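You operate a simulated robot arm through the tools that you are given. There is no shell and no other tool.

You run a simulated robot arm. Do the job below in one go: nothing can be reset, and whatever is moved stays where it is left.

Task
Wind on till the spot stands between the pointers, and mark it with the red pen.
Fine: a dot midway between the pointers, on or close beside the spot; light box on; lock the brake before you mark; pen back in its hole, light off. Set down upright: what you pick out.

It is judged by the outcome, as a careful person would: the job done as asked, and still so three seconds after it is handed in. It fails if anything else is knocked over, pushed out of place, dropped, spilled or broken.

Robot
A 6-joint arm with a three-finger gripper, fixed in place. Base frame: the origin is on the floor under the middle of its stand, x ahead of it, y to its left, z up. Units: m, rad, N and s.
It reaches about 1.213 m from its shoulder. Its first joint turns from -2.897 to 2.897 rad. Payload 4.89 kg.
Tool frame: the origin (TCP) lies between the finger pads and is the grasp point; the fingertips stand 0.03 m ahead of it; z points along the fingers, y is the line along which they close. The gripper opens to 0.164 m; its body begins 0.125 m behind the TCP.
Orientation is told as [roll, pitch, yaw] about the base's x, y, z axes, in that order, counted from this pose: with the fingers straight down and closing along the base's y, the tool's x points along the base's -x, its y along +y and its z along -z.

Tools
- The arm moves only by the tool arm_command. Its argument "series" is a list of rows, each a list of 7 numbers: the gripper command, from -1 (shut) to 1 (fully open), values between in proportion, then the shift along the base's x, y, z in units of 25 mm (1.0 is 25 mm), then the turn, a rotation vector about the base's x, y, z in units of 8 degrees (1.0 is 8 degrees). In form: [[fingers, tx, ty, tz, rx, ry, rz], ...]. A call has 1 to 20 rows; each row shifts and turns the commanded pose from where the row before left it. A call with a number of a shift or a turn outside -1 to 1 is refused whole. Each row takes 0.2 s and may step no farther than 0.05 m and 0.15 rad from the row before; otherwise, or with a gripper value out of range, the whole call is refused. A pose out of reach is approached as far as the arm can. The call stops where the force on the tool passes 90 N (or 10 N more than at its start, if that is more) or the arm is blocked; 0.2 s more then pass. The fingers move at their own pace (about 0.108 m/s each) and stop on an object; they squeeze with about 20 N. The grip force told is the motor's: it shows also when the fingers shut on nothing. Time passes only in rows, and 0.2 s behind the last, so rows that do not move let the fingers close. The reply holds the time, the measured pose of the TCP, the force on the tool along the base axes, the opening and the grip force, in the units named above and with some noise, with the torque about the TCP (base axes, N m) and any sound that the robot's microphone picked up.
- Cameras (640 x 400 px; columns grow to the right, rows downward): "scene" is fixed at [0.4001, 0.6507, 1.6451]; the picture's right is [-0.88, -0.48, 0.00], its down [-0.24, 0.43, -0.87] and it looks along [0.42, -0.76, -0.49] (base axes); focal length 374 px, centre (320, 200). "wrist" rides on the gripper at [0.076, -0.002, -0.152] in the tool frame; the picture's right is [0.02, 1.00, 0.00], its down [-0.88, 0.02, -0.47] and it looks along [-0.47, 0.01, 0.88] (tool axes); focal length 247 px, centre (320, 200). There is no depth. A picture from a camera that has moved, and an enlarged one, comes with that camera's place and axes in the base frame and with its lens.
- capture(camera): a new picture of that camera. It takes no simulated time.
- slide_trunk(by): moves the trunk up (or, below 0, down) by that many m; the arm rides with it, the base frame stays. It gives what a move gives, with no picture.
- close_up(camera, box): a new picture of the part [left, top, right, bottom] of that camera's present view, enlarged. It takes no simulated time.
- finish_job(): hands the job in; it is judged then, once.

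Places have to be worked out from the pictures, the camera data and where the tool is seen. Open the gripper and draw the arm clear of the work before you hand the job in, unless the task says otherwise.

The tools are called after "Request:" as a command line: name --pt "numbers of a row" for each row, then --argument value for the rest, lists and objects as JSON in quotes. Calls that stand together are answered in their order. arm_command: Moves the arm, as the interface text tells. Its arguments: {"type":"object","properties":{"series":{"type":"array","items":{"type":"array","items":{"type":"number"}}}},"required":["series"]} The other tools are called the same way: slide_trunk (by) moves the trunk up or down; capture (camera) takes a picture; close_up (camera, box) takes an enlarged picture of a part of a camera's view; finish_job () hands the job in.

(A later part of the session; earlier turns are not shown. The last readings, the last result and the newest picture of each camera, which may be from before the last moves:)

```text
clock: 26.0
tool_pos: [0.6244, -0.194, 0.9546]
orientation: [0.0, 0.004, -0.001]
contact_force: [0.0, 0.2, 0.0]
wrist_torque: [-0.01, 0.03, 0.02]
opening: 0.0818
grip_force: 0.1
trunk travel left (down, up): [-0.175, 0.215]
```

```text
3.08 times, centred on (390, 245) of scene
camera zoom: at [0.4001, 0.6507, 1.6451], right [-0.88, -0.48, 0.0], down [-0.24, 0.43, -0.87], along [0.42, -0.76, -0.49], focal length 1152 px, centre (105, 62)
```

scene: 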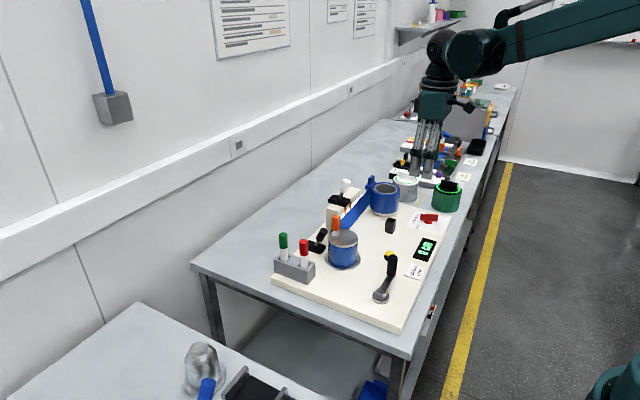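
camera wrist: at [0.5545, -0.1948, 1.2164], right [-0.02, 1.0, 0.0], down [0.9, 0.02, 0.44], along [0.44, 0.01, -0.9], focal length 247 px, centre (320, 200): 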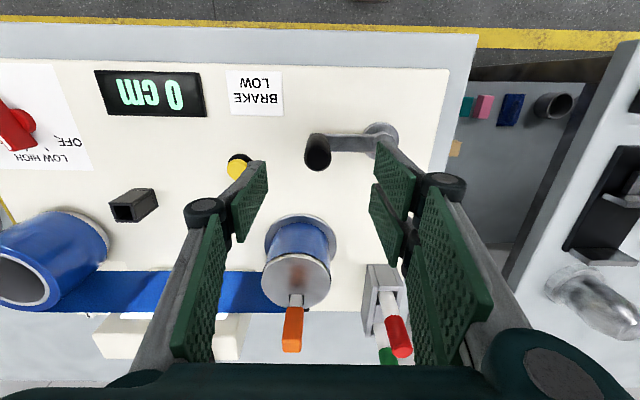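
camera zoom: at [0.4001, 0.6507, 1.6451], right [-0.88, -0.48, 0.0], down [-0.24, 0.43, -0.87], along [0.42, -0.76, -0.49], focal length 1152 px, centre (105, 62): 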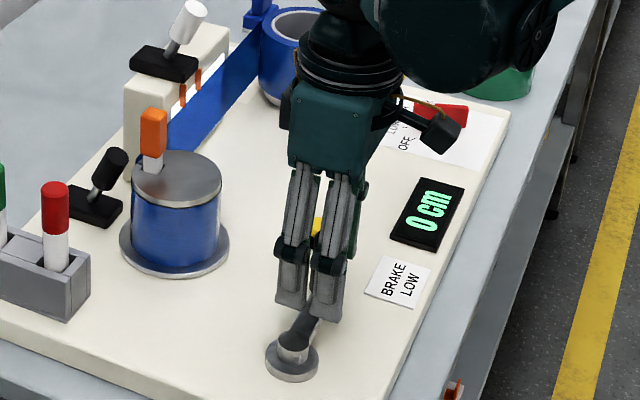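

The handle stands centred between the pads. I close the fingers on it.

Request:
arm_command --pt "-0.4 0 0 0 0 0 0" --pt "-1 0 0 0 0 0 0" --pt "-1 0 0 0 0 0 0" --pt "-1 0 0 0 0 0 0"

Request:
close_up --camera "wrist" --box '[200, 60, 440, 260]'

```text
clock: 27.0
tool_pos: [0.6241, -0.1958, 0.9546]
orientation: [0.0, 0.005, 0.0]
contact_force: [0.3, -17.3, -1.7]
wrist_torque: [-1.55, -0.15, -0.01]
opening: 0.0255
grip_force: 45.3
trunk travel left (down, up): [-0.175, 0.215]
```

```text
2.00 times, centred on (320, 160) of wrist
camera zoom: at [0.5492, -0.1978, 1.1075], right [-0.02, 1.0, 0.0], down [0.88, 0.02, 0.47], along [0.47, 0.01, -0.88], focal length 494 px, centre (320, 280)
```

zoom: 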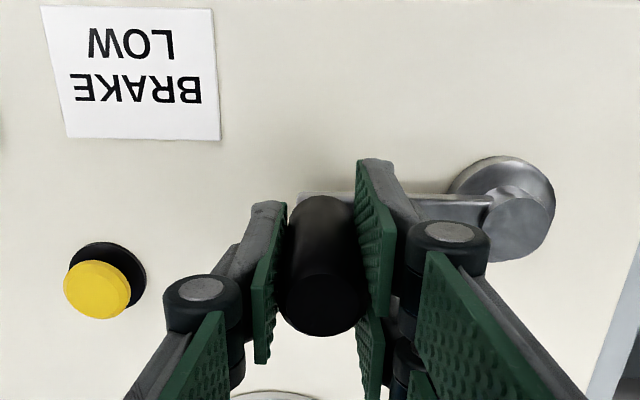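

The grip is on (opening 25.5 mm), with a 17 N sideways pull showing the handle sits about 2 mm further to -y. I relax that offset and then try a tiny +x nudge to feel whether the crank turns freely.

Request:
arm_command --pt "-1 0 -0.07 0 0 0 0" --pt "-1 0 0 0 0 0 0"

Request:
arm_command --pt "-1 0.1 0 0 0 0 0" --pt "-1 0 0 0 0 0 0"

```text
clock: 27.6
tool_pos: [0.6259, -0.1954, 0.9559]
orientation: [0.002, 0.004, 0.001]
contact_force: [0.3, 4.7, -21.8]
wrist_torque: [-1.49, -0.64, -0.04]
opening: 0.0255
grip_force: 45.4
trunk travel left (down, up): [-0.175, 0.215]
```

```text
clock: 28.2
tool_pos: [0.6278, -0.1954, 0.9561]
orientation: [0.002, 0.004, 0.003]
contact_force: [-1.3, 18.0, -30.3]
wrist_torque: [0.27, -2.52, 0.01]
opening: 0.0254
grip_force: 44.2
trunk travel left (down, up): [-0.175, 0.215]
```

The crank seems to follow, but the force readings are odd (z about -30 N). I hold still for a moment and read again, and check the pictures.

Request:
arm_command --pt "-1 0 0 0 0 0 0" --pt "-1 0 0 0 0 0 0"

Request:
close_up --camera "wrist" --box '[200, 60, 440, 260]'

Request:
close_up --camera "scene" --box '[310, 180, 450, 310]'

```text
clock: 28.8
tool_pos: [0.629, -0.1961, 0.9559]
orientation: [0.0, 0.002, 0.001]
contact_force: [-0.9, 26.2, -34.3]
wrist_torque: [0.24, -1.86, -0.01]
opening: 0.0253
grip_force: 44.9
trunk travel left (down, up): [-0.175, 0.215]
```

```text
2.00 times, centred on (320, 160) of wrist
camera zoom: at [0.5529, -0.1982, 1.1077], right [-0.02, 1.0, 0.0], down [0.88, 0.02, 0.47], along [0.47, 0.01, -0.88], focal length 494 px, centre (320, 280)
```

zoom: 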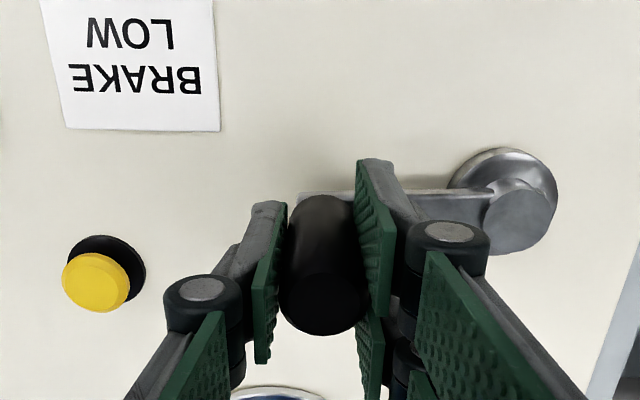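

```text
3.08 times, centred on (380, 245) of scene
camera zoom: at [0.4001, 0.6507, 1.6451], right [-0.88, -0.48, 0.0], down [-0.24, 0.43, -0.87], along [0.42, -0.76, -0.49], focal length 1152 px, centre (135, 62)
```

zoom: 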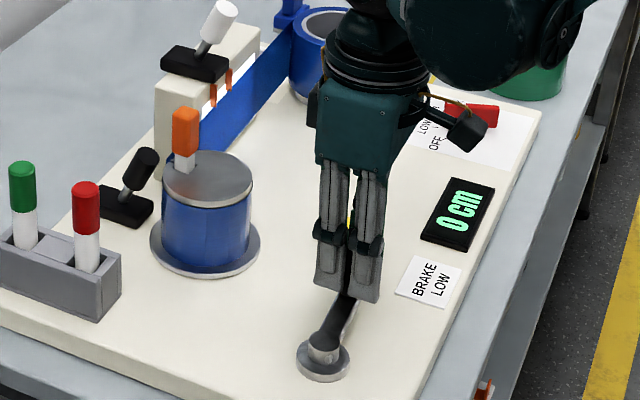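

The crank follows easily in x (about 1 N), but constraint forces built up in y and z from the closing offset. I open the fingers a few millimetres to release that stress and read the free pose.

Request:
arm_command --pt "-0.5 0 0 0 0 0 0" --pt "-0.5 0 0 0 0 0 0"

Request:
close_up --camera "wrist" --box '[200, 60, 440, 260]'

```text
clock: 29.4
tool_pos: [0.6295, -0.1991, 0.9566]
orientation: [0.0, 0.003, 0.0]
contact_force: [1.6, -24.4, -15.5]
wrist_torque: [-0.18, -2.55, 0.03]
opening: 0.0319
grip_force: 0.1
trunk travel left (down, up): [-0.175, 0.215]
```

```text
2.00 times, centred on (320, 160) of wrist
camera zoom: at [0.5527, -0.201, 1.108], right [-0.02, 1.0, 0.0], down [0.88, 0.02, 0.47], along [0.47, 0.01, -0.88], focal length 494 px, centre (320, 280)
```

zoom: 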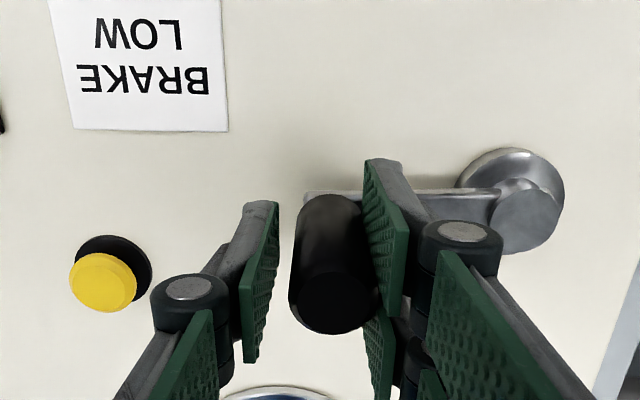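

The tool drifted 3 mm to -y on release. I let it settle and read again.

Request:
arm_command --pt "-0.4 0 0 0 0 0 0" --pt "-0.4 0 0 0 0 0 0" --pt "-0.4 0 0 0 0 0 0"

Request:
close_up --camera "wrist" --box '[200, 60, 440, 260]'

```text
clock: 30.2
tool_pos: [0.629, -0.1984, 0.9562]
orientation: [0.0, 0.003, 0.0]
contact_force: [1.8, -40.9, -7.6]
wrist_torque: [0.5, -2.23, -0.02]
opening: 0.0315
grip_force: 0.1
trunk travel left (down, up): [-0.175, 0.215]
```

```text
2.00 times, centred on (320, 160) of wrist
camera zoom: at [0.5524, -0.2009, 1.1079], right [-0.02, 1.0, 0.0], down [0.88, 0.02, 0.47], along [0.47, 0.01, -0.88], focal length 494 px, centre (320, 280)
```

zoom: 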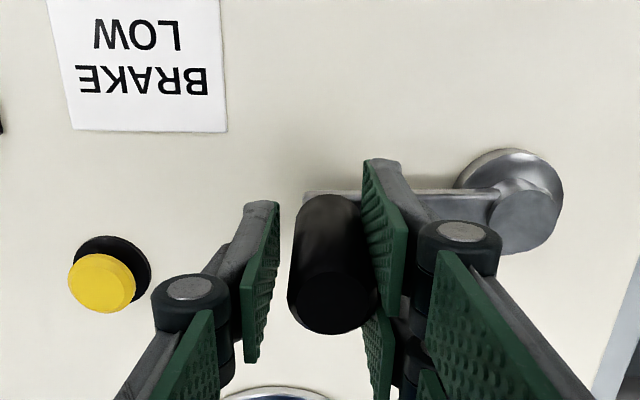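

The fingers were told to open to 49 mm but stay at 31.5 mm, so something blocks them from opening. I look closely from the scene camera to find out what.

Request:
close_up --camera "scene" --box '[350, 235, 410, 305]'

Request:
close_up --camera "wrist" --box '[280, 120, 400, 220]'

Request:
capture --camera "scene"

```text
5.71 times, centred on (380, 270) of scene
camera zoom: at [0.4001, 0.6507, 1.6451], right [-0.88, -0.48, 0.0], down [-0.24, 0.43, -0.87], along [0.42, -0.76, -0.49], focal length 2139 px, centre (-23, -200)
```

zoom: 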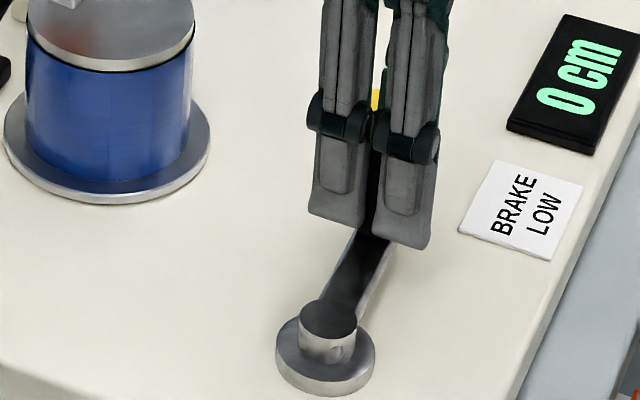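

```text
4.00 times, centred on (340, 170) of wrist
camera zoom: at [0.5524, -0.2009, 1.1079], right [-0.02, 1.0, 0.0], down [0.88, 0.02, 0.47], along [0.47, 0.01, -0.88], focal length 988 px, centre (240, 320)
```

zoom: 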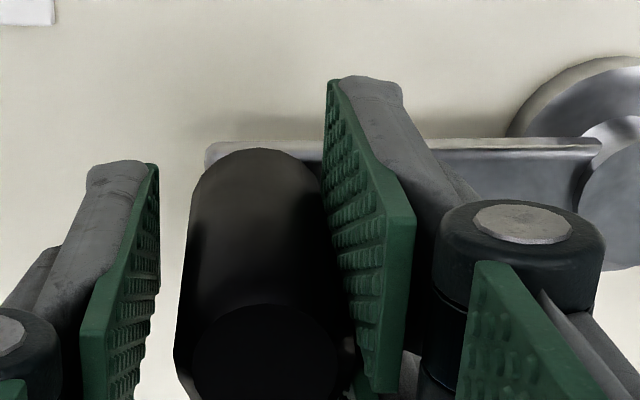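

```text
taken
```

scene: 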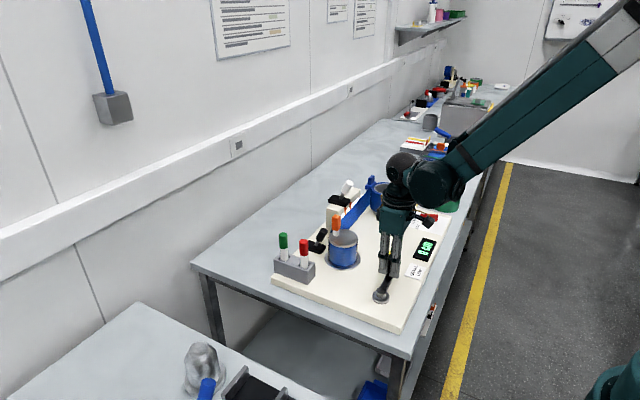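

Nothing visible blocks the fingers from outside; it looks as if the +y pads cling to the handle. I open wider for a moment to see whether it frees.

Request:
arm_command --pt "0 0 0 0 0 0 0" --pt "0 0 0 0 0 0 0"

Request:
close_up --camera "wrist" --box '[200, 60, 440, 260]'

```text
clock: 30.8
tool_pos: [0.6278, -0.1984, 0.9549]
orientation: [0.001, 0.004, 0.001]
contact_force: [1.6, -40.1, -6.9]
wrist_torque: [0.54, -1.95, 0.0]
opening: 0.0315
grip_force: 0.1
trunk travel left (down, up): [-0.175, 0.215]
```

```text
2.00 times, centred on (320, 160) of wrist
camera zoom: at [0.5524, -0.2008, 1.1079], right [-0.02, 1.0, 0.0], down [0.88, 0.02, 0.47], along [0.47, 0.01, -0.88], focal length 494 px, centre (320, 280)
```

zoom: 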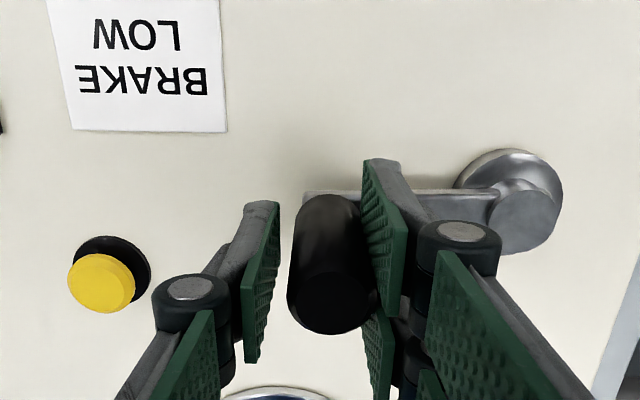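

The fingers still hold at 31.5 mm with a steady -40 N in y. I shift the command 2.5 mm to -y to unload the arm and see if the fingers then open.

Request:
arm_command --pt "-0.4 0 -0.1 0 0 0 0" --pt "-0.4 0 0 0 0 0 0"

```text
clock: 31.4
tool_pos: [0.6272, -0.201, 0.9574]
orientation: [0.002, 0.006, 0.001]
contact_force: [1.5, -34.0, -2.2]
wrist_torque: [0.49, -1.73, 0.0]
opening: 0.0352
grip_force: 0.0
trunk travel left (down, up): [-0.175, 0.215]
```

Opening grew only as the hand moved, so the +y pad stays at y ≈ -0.183. I try lifting a few millimetres to see whether it slides free of the handle.

Request:
arm_command --pt "-0.4 0 0 0.12 0 0 0" --pt "-0.4 0 0 0.12 0 0 0" --pt "-0.4 0 0 0 0 0 0"

Request:
close_up --camera "wrist" --box '[200, 60, 440, 260]'

Request:
close_up --camera "scene" --box '[350, 235, 410, 305]'

```text
clock: 31.9
tool_pos: [0.6273, -0.202, 0.9556]
orientation: [-0.003, 0.004, -0.001]
contact_force: [-0.3, -27.8, -69.0]
wrist_torque: [-2.09, -1.96, 0.01]
opening: 0.0391
grip_force: 0.2
trunk travel left (down, up): [-0.175, 0.215]
stopped in row 2: the force on the tool passed its limit at 100 N (the readings are from after the stop); the commanded pose is now the measured one
```

```text
2.00 times, centred on (320, 160) of wrist
camera zoom: at [0.5519, -0.2039, 1.1084], right [-0.02, 1.0, 0.0], down [0.88, 0.02, 0.47], along [0.47, 0.01, -0.88], focal length 494 px, centre (320, 280)
```

zoom: 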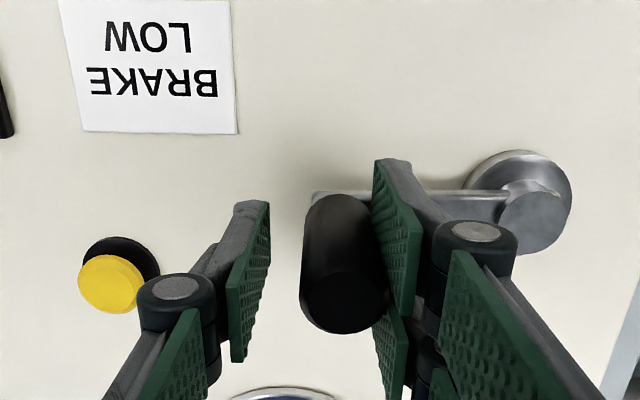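

```text
5.71 times, centred on (380, 270) of scene
camera zoom: at [0.4001, 0.6507, 1.6451], right [-0.88, -0.48, 0.0], down [-0.24, 0.43, -0.87], along [0.42, -0.76, -0.49], focal length 2139 px, centre (-23, -200)
```

zoom: 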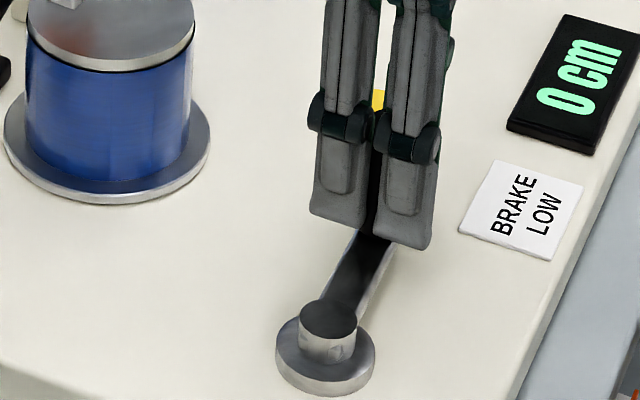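

Lifting met a strong hold (stopped at 100 N), so the +y pad is clinging to the handle. I ease off: command the fingers fully open while shifting the hand to -y in small steps, so that no force builds up.

Request:
arm_command --pt "1 0 -0.1 0 0 0 0" --pt "1 0 -0.1 0 0 0 0" --pt "1 0 0 0 0 0 0"

Request:
close_up --camera "wrist" --box '[200, 60, 440, 260]'

```text
clock: 32.3
tool_pos: [0.6273, -0.2063, 0.9559]
orientation: [-0.007, 0.003, -0.003]
contact_force: [0.0, -40.2, -61.4]
wrist_torque: [-1.93, -1.37, 0.03]
opening: 0.0482
grip_force: 0.0
trunk travel left (down, up): [-0.175, 0.215]
stopped in row 1: the force on the tool passed its limit at 94 N (the readings are from after the stop); the commanded pose is now the measured one
```

```text
2.00 times, centred on (320, 160) of wrist
camera zoom: at [0.5515, -0.2077, 1.1086], right [-0.02, 1.0, -0.01], down [0.88, 0.02, 0.47], along [0.47, 0.0, -0.88], focal length 494 px, centre (320, 280)
```

zoom: 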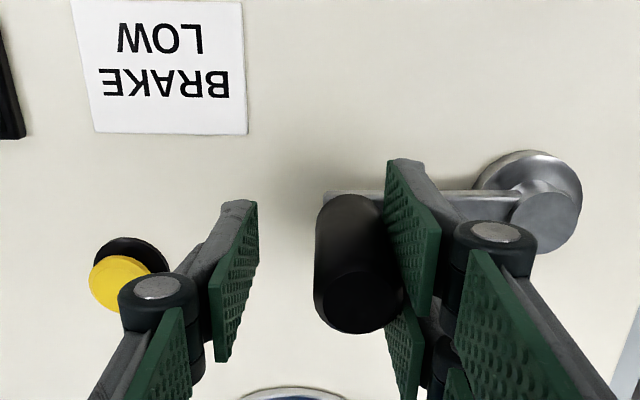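

The hold persists (about 61 N downward, 40 N in y) though the pad barely touches the handle. I relax the stress: keep the fingers at their present opening and nudge the hand slightly down.

Request:
arm_command --pt "-0.42 0 0 -0.05 0 0 0" --pt "-0.42 0 0 0 0 0 0"

```text
clock: 32.9
tool_pos: [0.6272, -0.2025, 0.9571]
orientation: [-0.003, 0.003, -0.002]
contact_force: [0.7, -17.6, -48.8]
wrist_torque: [-1.66, -1.34, 0.02]
opening: 0.041
grip_force: 0.1
trunk travel left (down, up): [-0.175, 0.215]
```

Force is easing (z -49 N, y -18 N). I continue nudging downward to find where the vertical pull vanishes.

Request:
arm_command --pt "-0.45 0 0 -0.06 0 0 0" --pt "-0.45 0 0 -0.06 0 0 0" --pt "-0.45 0 0 0 0 0 0"

```text
clock: 33.7
tool_pos: [0.6253, -0.2023, 0.9557]
orientation: [-0.004, 0.001, -0.001]
contact_force: [1.3, -12.7, 42.1]
wrist_torque: [1.61, -0.69, 0.01]
opening: 0.0394
grip_force: 0.1
trunk travel left (down, up): [-0.175, 0.215]
```

Force now reverses to +42 N on moving 3 mm down, so the +y fingers hold the handle both ways, as if it were wedged in the gap between the two +y fingers. I centre the height to null the vertical force, then work it loose with the fingers pushing open.

Request:
arm_command --pt "-0.5 0 0 0.05 0 0 0" --pt "-0.5 0 0 0 0 0 0"

Request:
close_up --camera "wrist" --box '[300, 130, 380, 230]'

Request:
close_up --camera "scene" --box '[365, 240, 405, 280]'

```text
clock: 34.3
tool_pos: [0.6267, -0.2023, 0.9561]
orientation: [-0.006, 0.002, -0.001]
contact_force: [-0.8, -2.1, 38.3]
wrist_torque: [1.27, -0.93, 0.01]
opening: 0.0391
grip_force: 0.0
trunk travel left (down, up): [-0.175, 0.215]
```

```text
4.00 times, centred on (340, 180) of wrist
camera zoom: at [0.5499, -0.2038, 1.1083], right [-0.02, 1.0, 0.0], down [0.88, 0.02, 0.47], along [0.47, 0.01, -0.88], focal length 988 px, centre (240, 280)
```

zoom: 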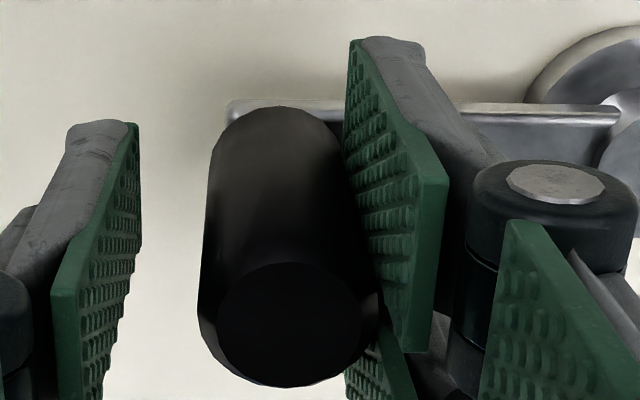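

```text
10.00 times, centred on (385, 260) of scene
camera zoom: at [0.4001, 0.6507, 1.6451], right [-0.88, -0.48, 0.0], down [-0.24, 0.43, -0.87], along [0.42, -0.76, -0.49], focal length 3743 px, centre (-330, -400)
```

zoom: 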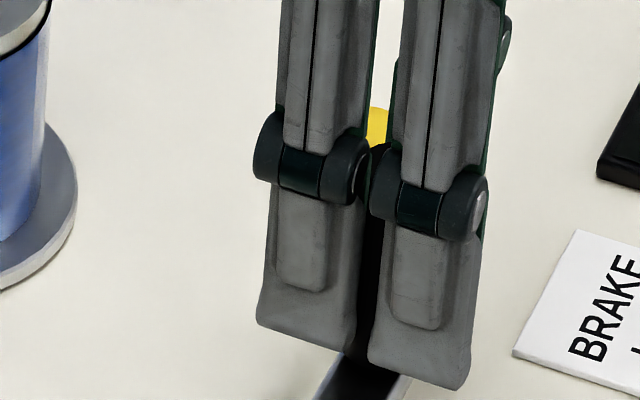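

The pads still hold with no net side force. I try peeling: a small roll of the hand with the fingers told to open, watching forces.

Request:
arm_command --pt "-0.3 0 0 0 0.2 0 0" --pt "-0.3 0 0 0 0.2 0 0" --pt "-0.3 0 0 0 0 0 0"

Request:
close_up --camera "wrist" --box '[200, 60, 440, 260]'

```text
clock: 35.1
tool_pos: [0.6265, -0.2032, 0.9541]
orientation: [0.052, 0.0, -0.001]
contact_force: [-0.7, -30.2, -13.9]
wrist_torque: [-0.04, -0.81, 0.03]
opening: 0.0462
grip_force: 0.0
trunk travel left (down, up): [-0.175, 0.215]
```

```text
2.00 times, centred on (320, 160) of wrist
camera zoom: at [0.5499, -0.2138, 1.1059], right [-0.02, 1.0, 0.05], down [0.88, -0.01, 0.47], along [0.47, 0.06, -0.88], focal length 494 px, centre (320, 280)
```

zoom: 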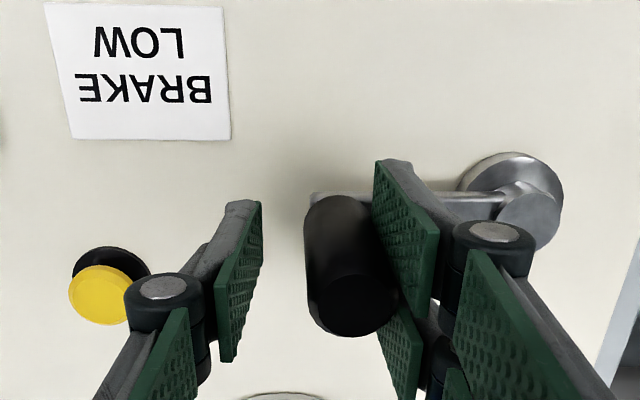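

The roll went easily, but the pad still holds at one point. With the vertical force now small I command full opening again to see if it lets go.

Request:
arm_command --pt "1 0 0 0 -0.2 0 0" --pt "1 0 0 0 -0.2 0 0" --pt "1 0 0 0 0 0 0"

Request:
close_up --camera "wrist" --box '[200, 60, 440, 260]'

```text
clock: 35.9
tool_pos: [0.6261, -0.2029, 0.9567]
orientation: [-0.003, 0.002, -0.002]
contact_force: [0.2, -38.3, 34.9]
wrist_torque: [1.97, -0.26, -0.05]
opening: 0.0422
grip_force: 0.1
trunk travel left (down, up): [-0.175, 0.215]
```

```text
2.00 times, centred on (320, 160) of wrist
camera zoom: at [0.5496, -0.205, 1.1083], right [-0.02, 1.0, 0.0], down [0.88, 0.02, 0.47], along [0.47, 0.01, -0.88], focal length 494 px, centre (320, 280)
```

zoom: 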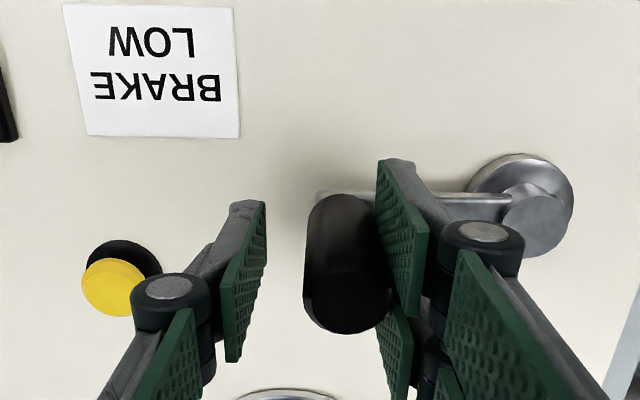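

Torque readings show the load passing through the +y finger joints, i.e. their outer phalanges cling to the handle. I'll re-close gently to re-seat the grip squarely, then open wide in one go.

Request:
arm_command --pt "-0.6 0 0.1 0.02 0 0 0" --pt "-0.7 0 0.1 0 0 0 0" --pt "-0.7 0 0 0 0 0 0"

Request:
close_up --camera "wrist" --box '[200, 60, 440, 260]'

```text
clock: 36.7
tool_pos: [0.6257, -0.1953, 0.9553]
orientation: [-0.004, 0.002, 0.0]
contact_force: [-1.1, 16.2, 2.5]
wrist_torque: [-2.38, -0.68, -0.02]
opening: 0.0261
grip_force: 44.8
trunk travel left (down, up): [-0.175, 0.215]
```

```text
2.00 times, centred on (320, 160) of wrist
camera zoom: at [0.5499, -0.197, 1.1079], right [-0.02, 1.0, 0.0], down [0.88, 0.02, 0.47], along [0.47, 0.01, -0.88], focal length 494 px, centre (320, 280)
```

zoom: 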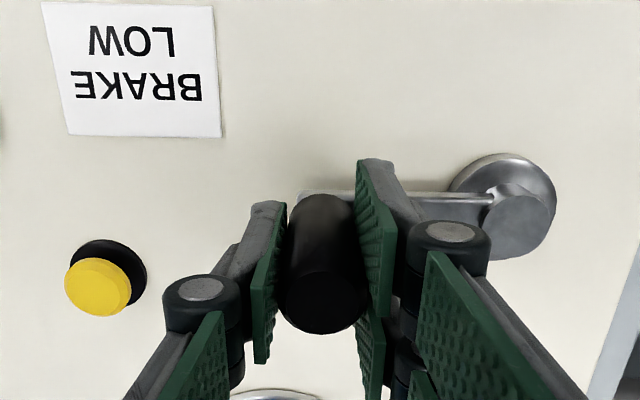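

The grip is seated again with small forces. I trim 1 mm in y and then open wide in one go.

Request:
arm_command --pt "-0.7 0 0.04 0 0 0 0" --pt "1 0 0 0 0 0 0" --pt "1 0 0 0 0 0 0" --pt "1 0 0 0 0 0 0"

Request:
close_up --camera "wrist" --box '[200, 60, 440, 260]'

```text
clock: 37.7
tool_pos: [0.6256, -0.1971, 0.9567]
orientation: [-0.006, 0.002, -0.002]
contact_force: [0.7, -38.3, 23.1]
wrist_torque: [1.38, -0.46, 0.0]
opening: 0.0296
grip_force: 0.1
trunk travel left (down, up): [-0.175, 0.215]
```

```text
2.00 times, centred on (320, 160) of wrist
camera zoom: at [0.5499, -0.1987, 1.1079], right [-0.02, 1.0, 0.0], down [0.88, 0.02, 0.47], along [0.47, 0.01, -0.88], focal length 494 px, centre (320, 280)
```

zoom: 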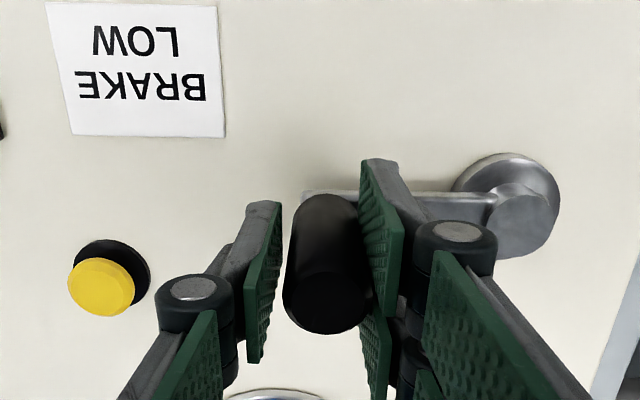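

It clings again the moment it opens. Since the crank itself turns freely and needs a hold in both directions anyway, I'll re-close, null the forces, and see how a short stretch of turning behaves.

Request:
arm_command --pt "-0.7 0 0 0 0 0 0" --pt "-0.7 0 0 0 0 0 0" --pt "-0.7 0 0 0 0 0 0"

Request:
close_up --camera "scene" --box '[310, 200, 450, 310]'

```text
clock: 38.5
tool_pos: [0.6254, -0.1957, 0.9562]
orientation: [-0.002, 0.002, 0.0]
contact_force: [0.0, -8.7, 14.1]
wrist_torque: [-2.02, -0.58, 0.02]
opening: 0.0259
grip_force: 45.1
trunk travel left (down, up): [-0.175, 0.215]
```

```text
3.64 times, centred on (380, 255) of scene
camera zoom: at [0.4001, 0.6507, 1.6451], right [-0.88, -0.48, 0.0], down [-0.24, 0.43, -0.87], along [0.42, -0.76, -0.49], focal length 1361 px, centre (102, 0)
```

zoom: 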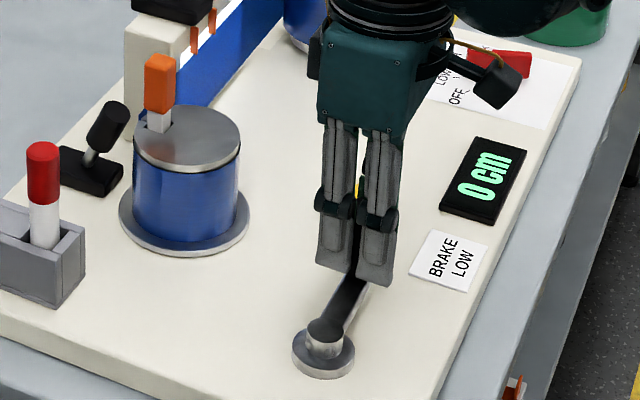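

Forces are small now. I turn the crank a little: 6 mm of tangential travel toward +x.

Request:
arm_command --pt "-0.8 0.12 0 -0.01 0 0 0" --pt "-0.8 0.12 0.01 0 0 0 0" --pt "-0.8 0 0 0 0 0 0"

Request:
close_up --camera "scene" --box '[310, 200, 450, 310]'

```text
clock: 39.3
tool_pos: [0.6311, -0.1949, 0.9557]
orientation: [-0.004, 0.0, -0.001]
contact_force: [-1.5, 15.8, 12.0]
wrist_torque: [-1.74, -0.28, -0.02]
opening: 0.026
grip_force: 45.0
trunk travel left (down, up): [-0.175, 0.215]
```

```text
3.64 times, centred on (380, 255) of scene
camera zoom: at [0.4001, 0.6507, 1.6451], right [-0.88, -0.48, 0.0], down [-0.24, 0.43, -0.87], along [0.42, -0.76, -0.49], focal length 1361 px, centre (102, 0)
```

zoom: 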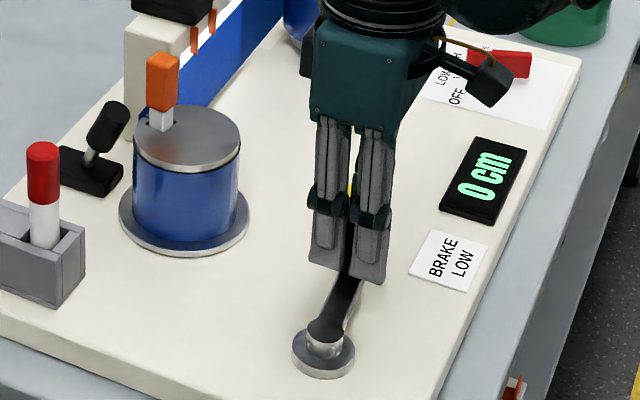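

The crank turned about 4° with only 1.5 N. The key on the drum seems to have shifted slightly, so I compare the drum with the earlier close-up to see which way it turned.

Request:
close_up --camera "scene" --box '[310, 200, 370, 275]'

```text
5.33 times, centred on (340, 238) of scene
camera zoom: at [0.4001, 0.6507, 1.6451], right [-0.88, -0.48, 0.0], down [-0.24, 0.43, -0.87], along [0.42, -0.76, -0.49], focal length 1996 px, centre (213, 0)
```

zoom: 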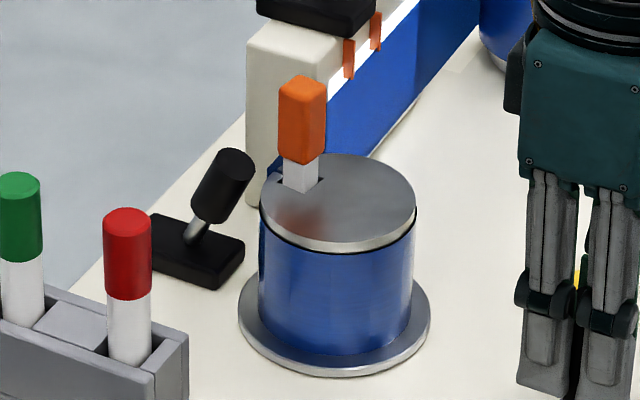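

The key moved with the drum and the drum turned clockwise while the crank went counter-clockwise, so they are geared in reverse and the key is no lock. To pull the strip on (drum counter-clockwise) the crank must go clockwise, i.e. toward -x first; I turn back that way by about 30°.

Request:
arm_command --pt "-0.8 -0.424 0.02 0 0 0 0" --pt "-0.8 -0.424 0.052 0 0 0 0" --pt "-0.8 -0.412 0.108 0 0 0 0" --pt "-0.8 -0.396 0.164 0 0 0 0" --pt "-0.8 0 0 0 0 0 0"

Request:
close_up --camera "scene" --box '[310, 200, 450, 310]'

Request:
close_up --camera "scene" --box '[310, 160, 410, 260]'

```text
clock: 40.5
tool_pos: [0.5916, -0.1874, 0.9555]
orientation: [-0.003, 0.003, -0.003]
contact_force: [3.7, 9.1, -44.7]
wrist_torque: [-1.85, -1.99, -0.02]
opening: 0.0254
grip_force: 45.0
trunk travel left (down, up): [-0.175, 0.215]
```

```text
3.64 times, centred on (380, 255) of scene
camera zoom: at [0.4001, 0.6507, 1.6451], right [-0.88, -0.48, 0.0], down [-0.24, 0.43, -0.87], along [0.42, -0.76, -0.49], focal length 1361 px, centre (102, 0)
```

zoom: 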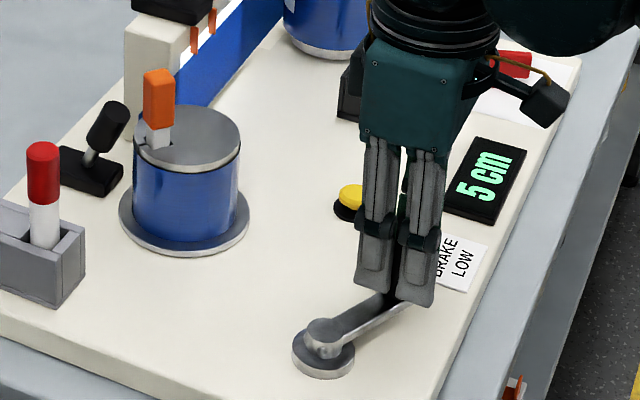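

```text
4.00 times, centred on (360, 210) of scene
camera zoom: at [0.4001, 0.6507, 1.6451], right [-0.88, -0.48, 0.0], down [-0.24, 0.43, -0.87], along [0.42, -0.76, -0.49], focal length 1497 px, centre (160, 160)
```

zoom: 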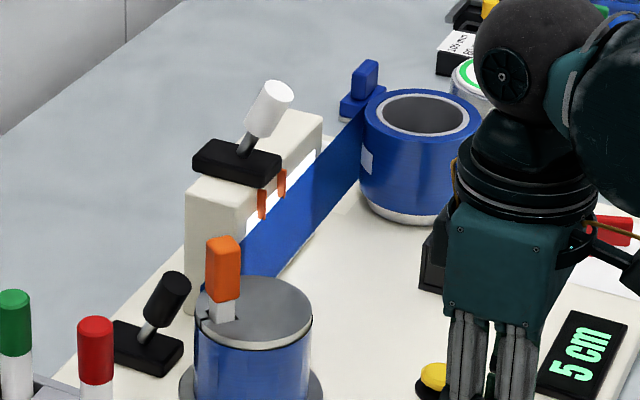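

The counter now reads 5 cm and the drum turned the right way (key swung toward +y). I look closer at the strip and the pale patch that has appeared on the feed roll.

Request:
close_up --camera "scene" --box '[355, 175, 425, 225]'

Request:
close_up --camera "scene" --box '[350, 180, 450, 320]'

Request:
capture --camera "wrist"

```text
8.00 times, centred on (390, 200) of scene
camera zoom: at [0.4001, 0.6507, 1.6451], right [-0.88, -0.48, 0.0], down [-0.24, 0.43, -0.87], along [0.42, -0.76, -0.49], focal length 2994 px, centre (-240, 200)
```

zoom: 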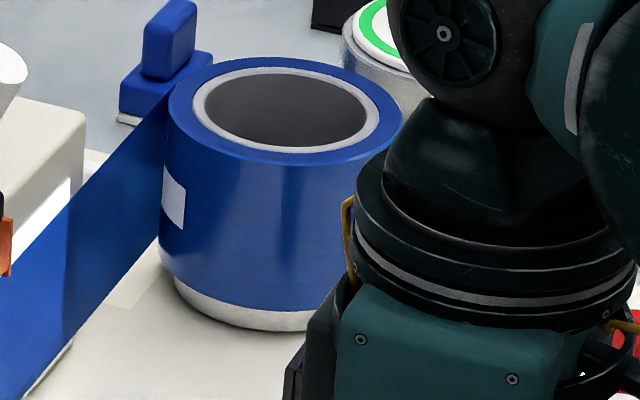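

```text
2.86 times, centred on (400, 250) of scene
camera zoom: at [0.4001, 0.6507, 1.6451], right [-0.88, -0.48, 0.0], down [-0.24, 0.43, -0.87], along [0.42, -0.76, -0.49], focal length 1069 px, centre (91, 57)
```

zoom: 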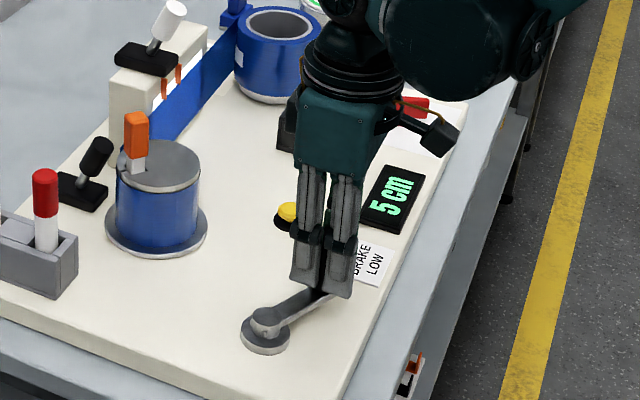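

```text
taken
camera wrist: at [0.5153, -0.1894, 1.1079], right [-0.02, 1.0, 0.0], down [0.88, 0.02, 0.47], along [0.47, 0.01, -0.88], focal length 247 px, centre (320, 200)
```

wrist: 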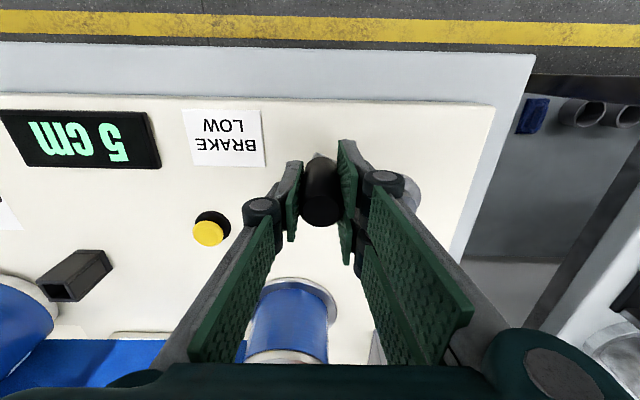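

The pale patch on the feed roll is probably the spot on its way. Forces other than z are small; I trim the height and keep cranking clockwise in another 40° arc.

Request:
arm_command --pt "-0.8 -0.4 0.22 -0.05 0 0 0" --pt "-0.8 -0.364 0.272 0 0 0 0" --pt "-0.8 -0.324 0.32 0 0 0 0" --pt "-0.8 -0.272 0.36 0 0 0 0" --pt "-0.8 -0.224 0.396 0 0 0 0" --pt "-0.8 0 0 0 0 0 0"

Request:
close_up --camera "scene" --box '[350, 180, 450, 320]'

Request:
close_up --camera "scene" --box '[310, 160, 410, 260]'

```text
clock: 41.9
tool_pos: [0.5528, -0.1484, 0.9572]
orientation: [-0.006, 0.001, 0.0]
contact_force: [17.1, 8.0, 35.2]
wrist_torque: [-1.02, -1.25, -0.01]
opening: 0.0251
grip_force: 45.3
trunk travel left (down, up): [-0.175, 0.215]
```

```text
2.86 times, centred on (400, 250) of scene
camera zoom: at [0.4001, 0.6507, 1.6451], right [-0.88, -0.48, 0.0], down [-0.24, 0.43, -0.87], along [0.42, -0.76, -0.49], focal length 1069 px, centre (91, 57)
```

zoom: 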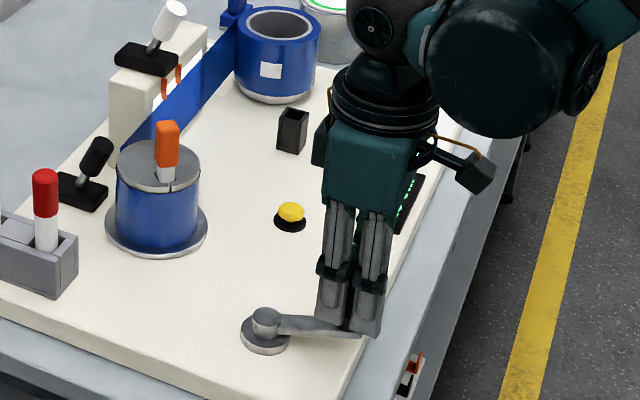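

```text
4.00 times, centred on (360, 210) of scene
camera zoom: at [0.4001, 0.6507, 1.6451], right [-0.88, -0.48, 0.0], down [-0.24, 0.43, -0.87], along [0.42, -0.76, -0.49], focal length 1497 px, centre (160, 160)
```

zoom: 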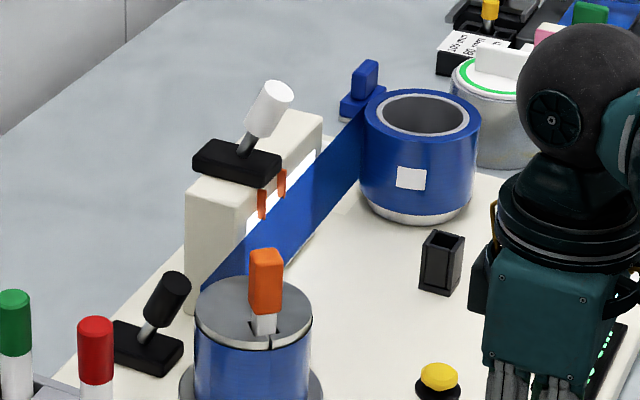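

The roll's white patch and the drum key both turn the right way. I correct the radius slightly (17 N inward) and height, and continue clockwise through the near side.

Request:
arm_command --pt "-0.8 -0.135 0.423 0.03 0 0 0" --pt "-0.8 -0.105 0.442 0 0 0 0" --pt "-0.8 -0.042 0.452 0 0 0 0" --pt "-0.8 0.021 0.454 0 0 0 0" --pt "-0.8 0.084 0.446 0 0 0 0" --pt "-0.8 0.146 0.43 0 0 0 0" --pt "-0.8 0 0 0 0 0 0"

Request:
close_up --camera "scene" --box '[310, 160, 450, 320]'

Request:
capture --camera "wrist"

```text
clock: 42.7
tool_pos: [0.5453, -0.1171, 0.9561]
orientation: [-0.006, -0.003, -0.002]
contact_force: [-1.9, -1.8, 46.9]
wrist_torque: [0.55, -0.75, 0.03]
opening: 0.0248
grip_force: 44.7
trunk travel left (down, up): [-0.175, 0.215]
stopped in row 4: the force on the tool passed its limit at 93 N (the readings are from after the stop); the commanded pose is now the measured one
```

```text
2.50 times, centred on (380, 240) of scene
camera zoom: at [0.4001, 0.6507, 1.6451], right [-0.88, -0.48, 0.0], down [-0.24, 0.43, -0.87], along [0.42, -0.76, -0.49], focal length 936 px, centre (170, 100)
```

zoom: 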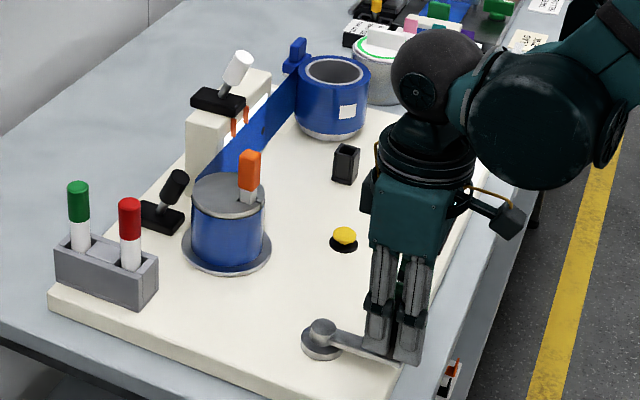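

```text
taken
camera wrist: at [0.4689, -0.1192, 1.1075], right [-0.02, 1.0, -0.01], down [0.88, 0.02, 0.47], along [0.47, 0.0, -0.88], focal length 247 px, centre (320, 200)
```

wrist: 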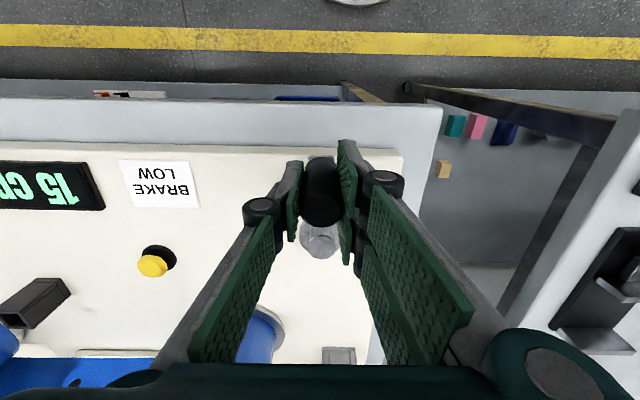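

The counter reads 15 cm, and a dark spot has appeared on the lit strip. I zoom in to see where it stands relative to the pointers.

Request:
close_up --camera "scene" --box '[325, 175, 395, 240]'

Request:
close_up --camera "wrist" --box '[0, 300, 180, 400]'

```text
6.15 times, centred on (360, 208) of scene
camera zoom: at [0.4001, 0.6507, 1.6451], right [-0.88, -0.48, 0.0], down [-0.24, 0.43, -0.87], along [0.42, -0.76, -0.49], focal length 2303 px, centre (74, 154)
```

zoom: 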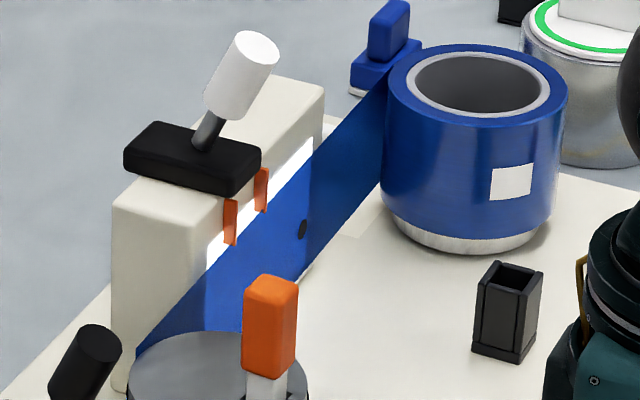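

```text
3.56 times, centred on (90, 350) of wrist
camera zoom: at [0.4689, -0.1192, 1.1075], right [-0.02, 1.0, -0.01], down [0.88, 0.02, 0.47], along [0.47, 0.0, -0.88], focal length 878 px, centre (1138, -333)
```

zoom: 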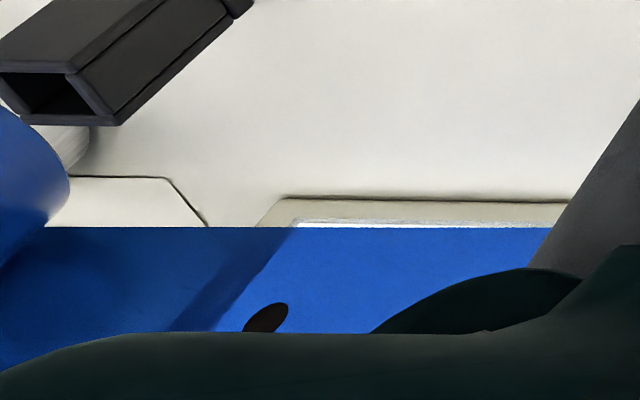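

By ray geometry on the strip plane the spot stands about 8 cm short of the midpoint of the pointers (pointers ≈ 4 cm apart), i.e. roughly 49° more of crank at ~6° per cm. I relieve the vertical force and turn 30° more.

Request:
arm_command --pt "-0.8 0 0 0.05 0 0 0" --pt "-0.8 0.01 0.425 0 0 0 0" --pt "-0.8 0.065 0.42 0 0 0 0" --pt "-0.8 0.12 0.408 0 0 0 0" --pt "-0.8 0.172 0.389 0 0 0 0" --pt "-0.8 0 0 0 0 0 0"

Request:
close_up --camera "scene" --box '[325, 175, 395, 240]'

Request:
capture --camera "wrist"

```text
clock: 44.1
tool_pos: [0.556, -0.0767, 0.9551]
orientation: [-0.006, -0.003, -0.001]
contact_force: [20.3, -10.2, 52.1]
wrist_torque: [-0.49, -0.42, -0.03]
opening: 0.0254
grip_force: 45.0
trunk travel left (down, up): [-0.175, 0.215]
```

```text
6.15 times, centred on (360, 208) of scene
camera zoom: at [0.4001, 0.6507, 1.6451], right [-0.88, -0.48, 0.0], down [-0.24, 0.43, -0.87], along [0.42, -0.76, -0.49], focal length 2303 px, centre (74, 154)
```

zoom: 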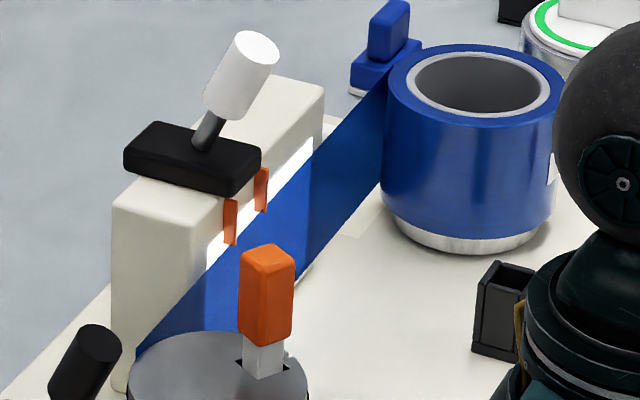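

```text
taken
camera wrist: at [0.4795, -0.0774, 1.1074], right [-0.02, 1.0, -0.01], down [0.88, 0.02, 0.47], along [0.47, 0.0, -0.88], focal length 247 px, centre (320, 200)
```

wrist: 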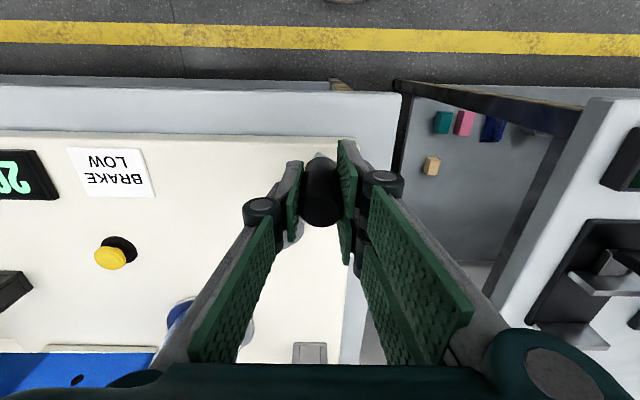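

The counter shows 20 cm and by the wrist view the spot has moved about 5.2 cm, leaving about 2.8 cm to go. Before the fine approach I want the release problem solved: I null the vertical force first, then open a little and see if the pads let go in an unloaded state.

Request:
arm_command --pt "-0.7 0.02 -0.01 0.07 0 0 0" --pt "-0.7 0 0 0 0 0 0"

```text
clock: 44.7
tool_pos: [0.5562, -0.0771, 0.9556]
orientation: [-0.004, 0.003, -0.001]
contact_force: [15.2, -8.4, -23.4]
wrist_torque: [-0.5, -2.78, -0.03]
opening: 0.0252
grip_force: 0.9
trunk travel left (down, up): [-0.175, 0.215]
```

Grip force is low now and forces modest. I trim the last 0.6 mm in z and radius, with the grip still just touching.

Request:
arm_command --pt "-0.68 0.025 -0.012 -0.022 0 0.03 0" --pt "-0.68 0 0 0 0 0 0"

```text
clock: 45.3
tool_pos: [0.5554, -0.0762, 0.9568]
orientation: [-0.005, 0.006, -0.001]
contact_force: [3.7, -4.6, -35.7]
wrist_torque: [-0.74, -5.07, -0.01]
opening: 0.026
grip_force: 0.3
trunk travel left (down, up): [-0.175, 0.215]
```

The torque about y responded (-5 N m), so the hand is slightly pitched against the handle. I null pitch and height together.

Request:
arm_command --pt "-0.68 0 0 -0.03 0 -0.065 0" --pt "-0.68 0 0 0 0 0 0"

```text
clock: 45.9
tool_pos: [0.5563, -0.0759, 0.9547]
orientation: [-0.006, -0.003, -0.001]
contact_force: [7.0, -4.4, -33.1]
wrist_torque: [-0.15, 0.62, 0.01]
opening: 0.026
grip_force: 0.0
trunk travel left (down, up): [-0.175, 0.215]
```

Torque is nulled; -33 N vertical remains. I lower 1 mm more.

Request:
arm_command --pt "-0.68 0.01 0 -0.04 0 0.005 0" --pt "-0.68 0 0 0 0 0 0"

```text
clock: 46.5
tool_pos: [0.555, -0.0761, 0.9561]
orientation: [-0.005, -0.003, -0.002]
contact_force: [9.6, -4.1, 18.6]
wrist_torque: [0.77, 1.22, -0.03]
opening: 0.0253
grip_force: 0.1
trunk travel left (down, up): [-0.175, 0.215]
```

Nearly nulled; I trim up 0.3 mm and open the fingers slightly to test for release.

Request:
arm_command --pt "-0.66 0.015 0 0.014 0 -0.012 0" --pt "-0.6 0 0 0 0 0 0" --pt "-0.55 0 0 0 0 0 0" --pt "-0.5 0 0 0 0 0 0"

Request:
close_up --camera "wrist" --box '[200, 60, 440, 260]'

```text
clock: 47.5
tool_pos: [0.5566, -0.0778, 0.9558]
orientation: [-0.005, -0.007, -0.002]
contact_force: [26.0, -15.3, 38.6]
wrist_torque: [2.15, 2.16, -0.16]
opening: 0.034
grip_force: 0.0
trunk travel left (down, up): [-0.175, 0.215]
```

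```text
2.00 times, centred on (320, 160) of wrist
camera zoom: at [0.4796, -0.0788, 1.1074], right [-0.02, 1.0, 0.0], down [0.88, 0.02, 0.48], along [0.48, 0.01, -0.88], focal length 494 px, centre (320, 280)
```

zoom: 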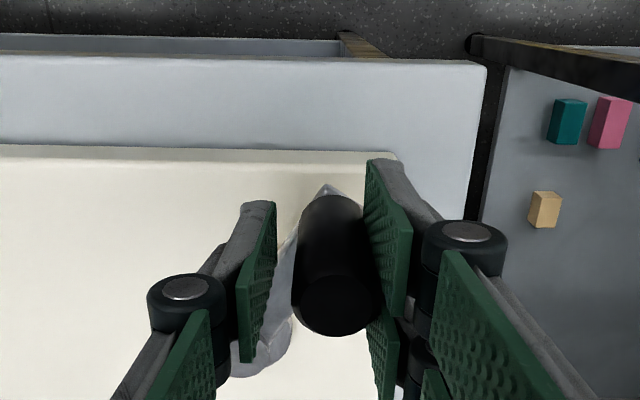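

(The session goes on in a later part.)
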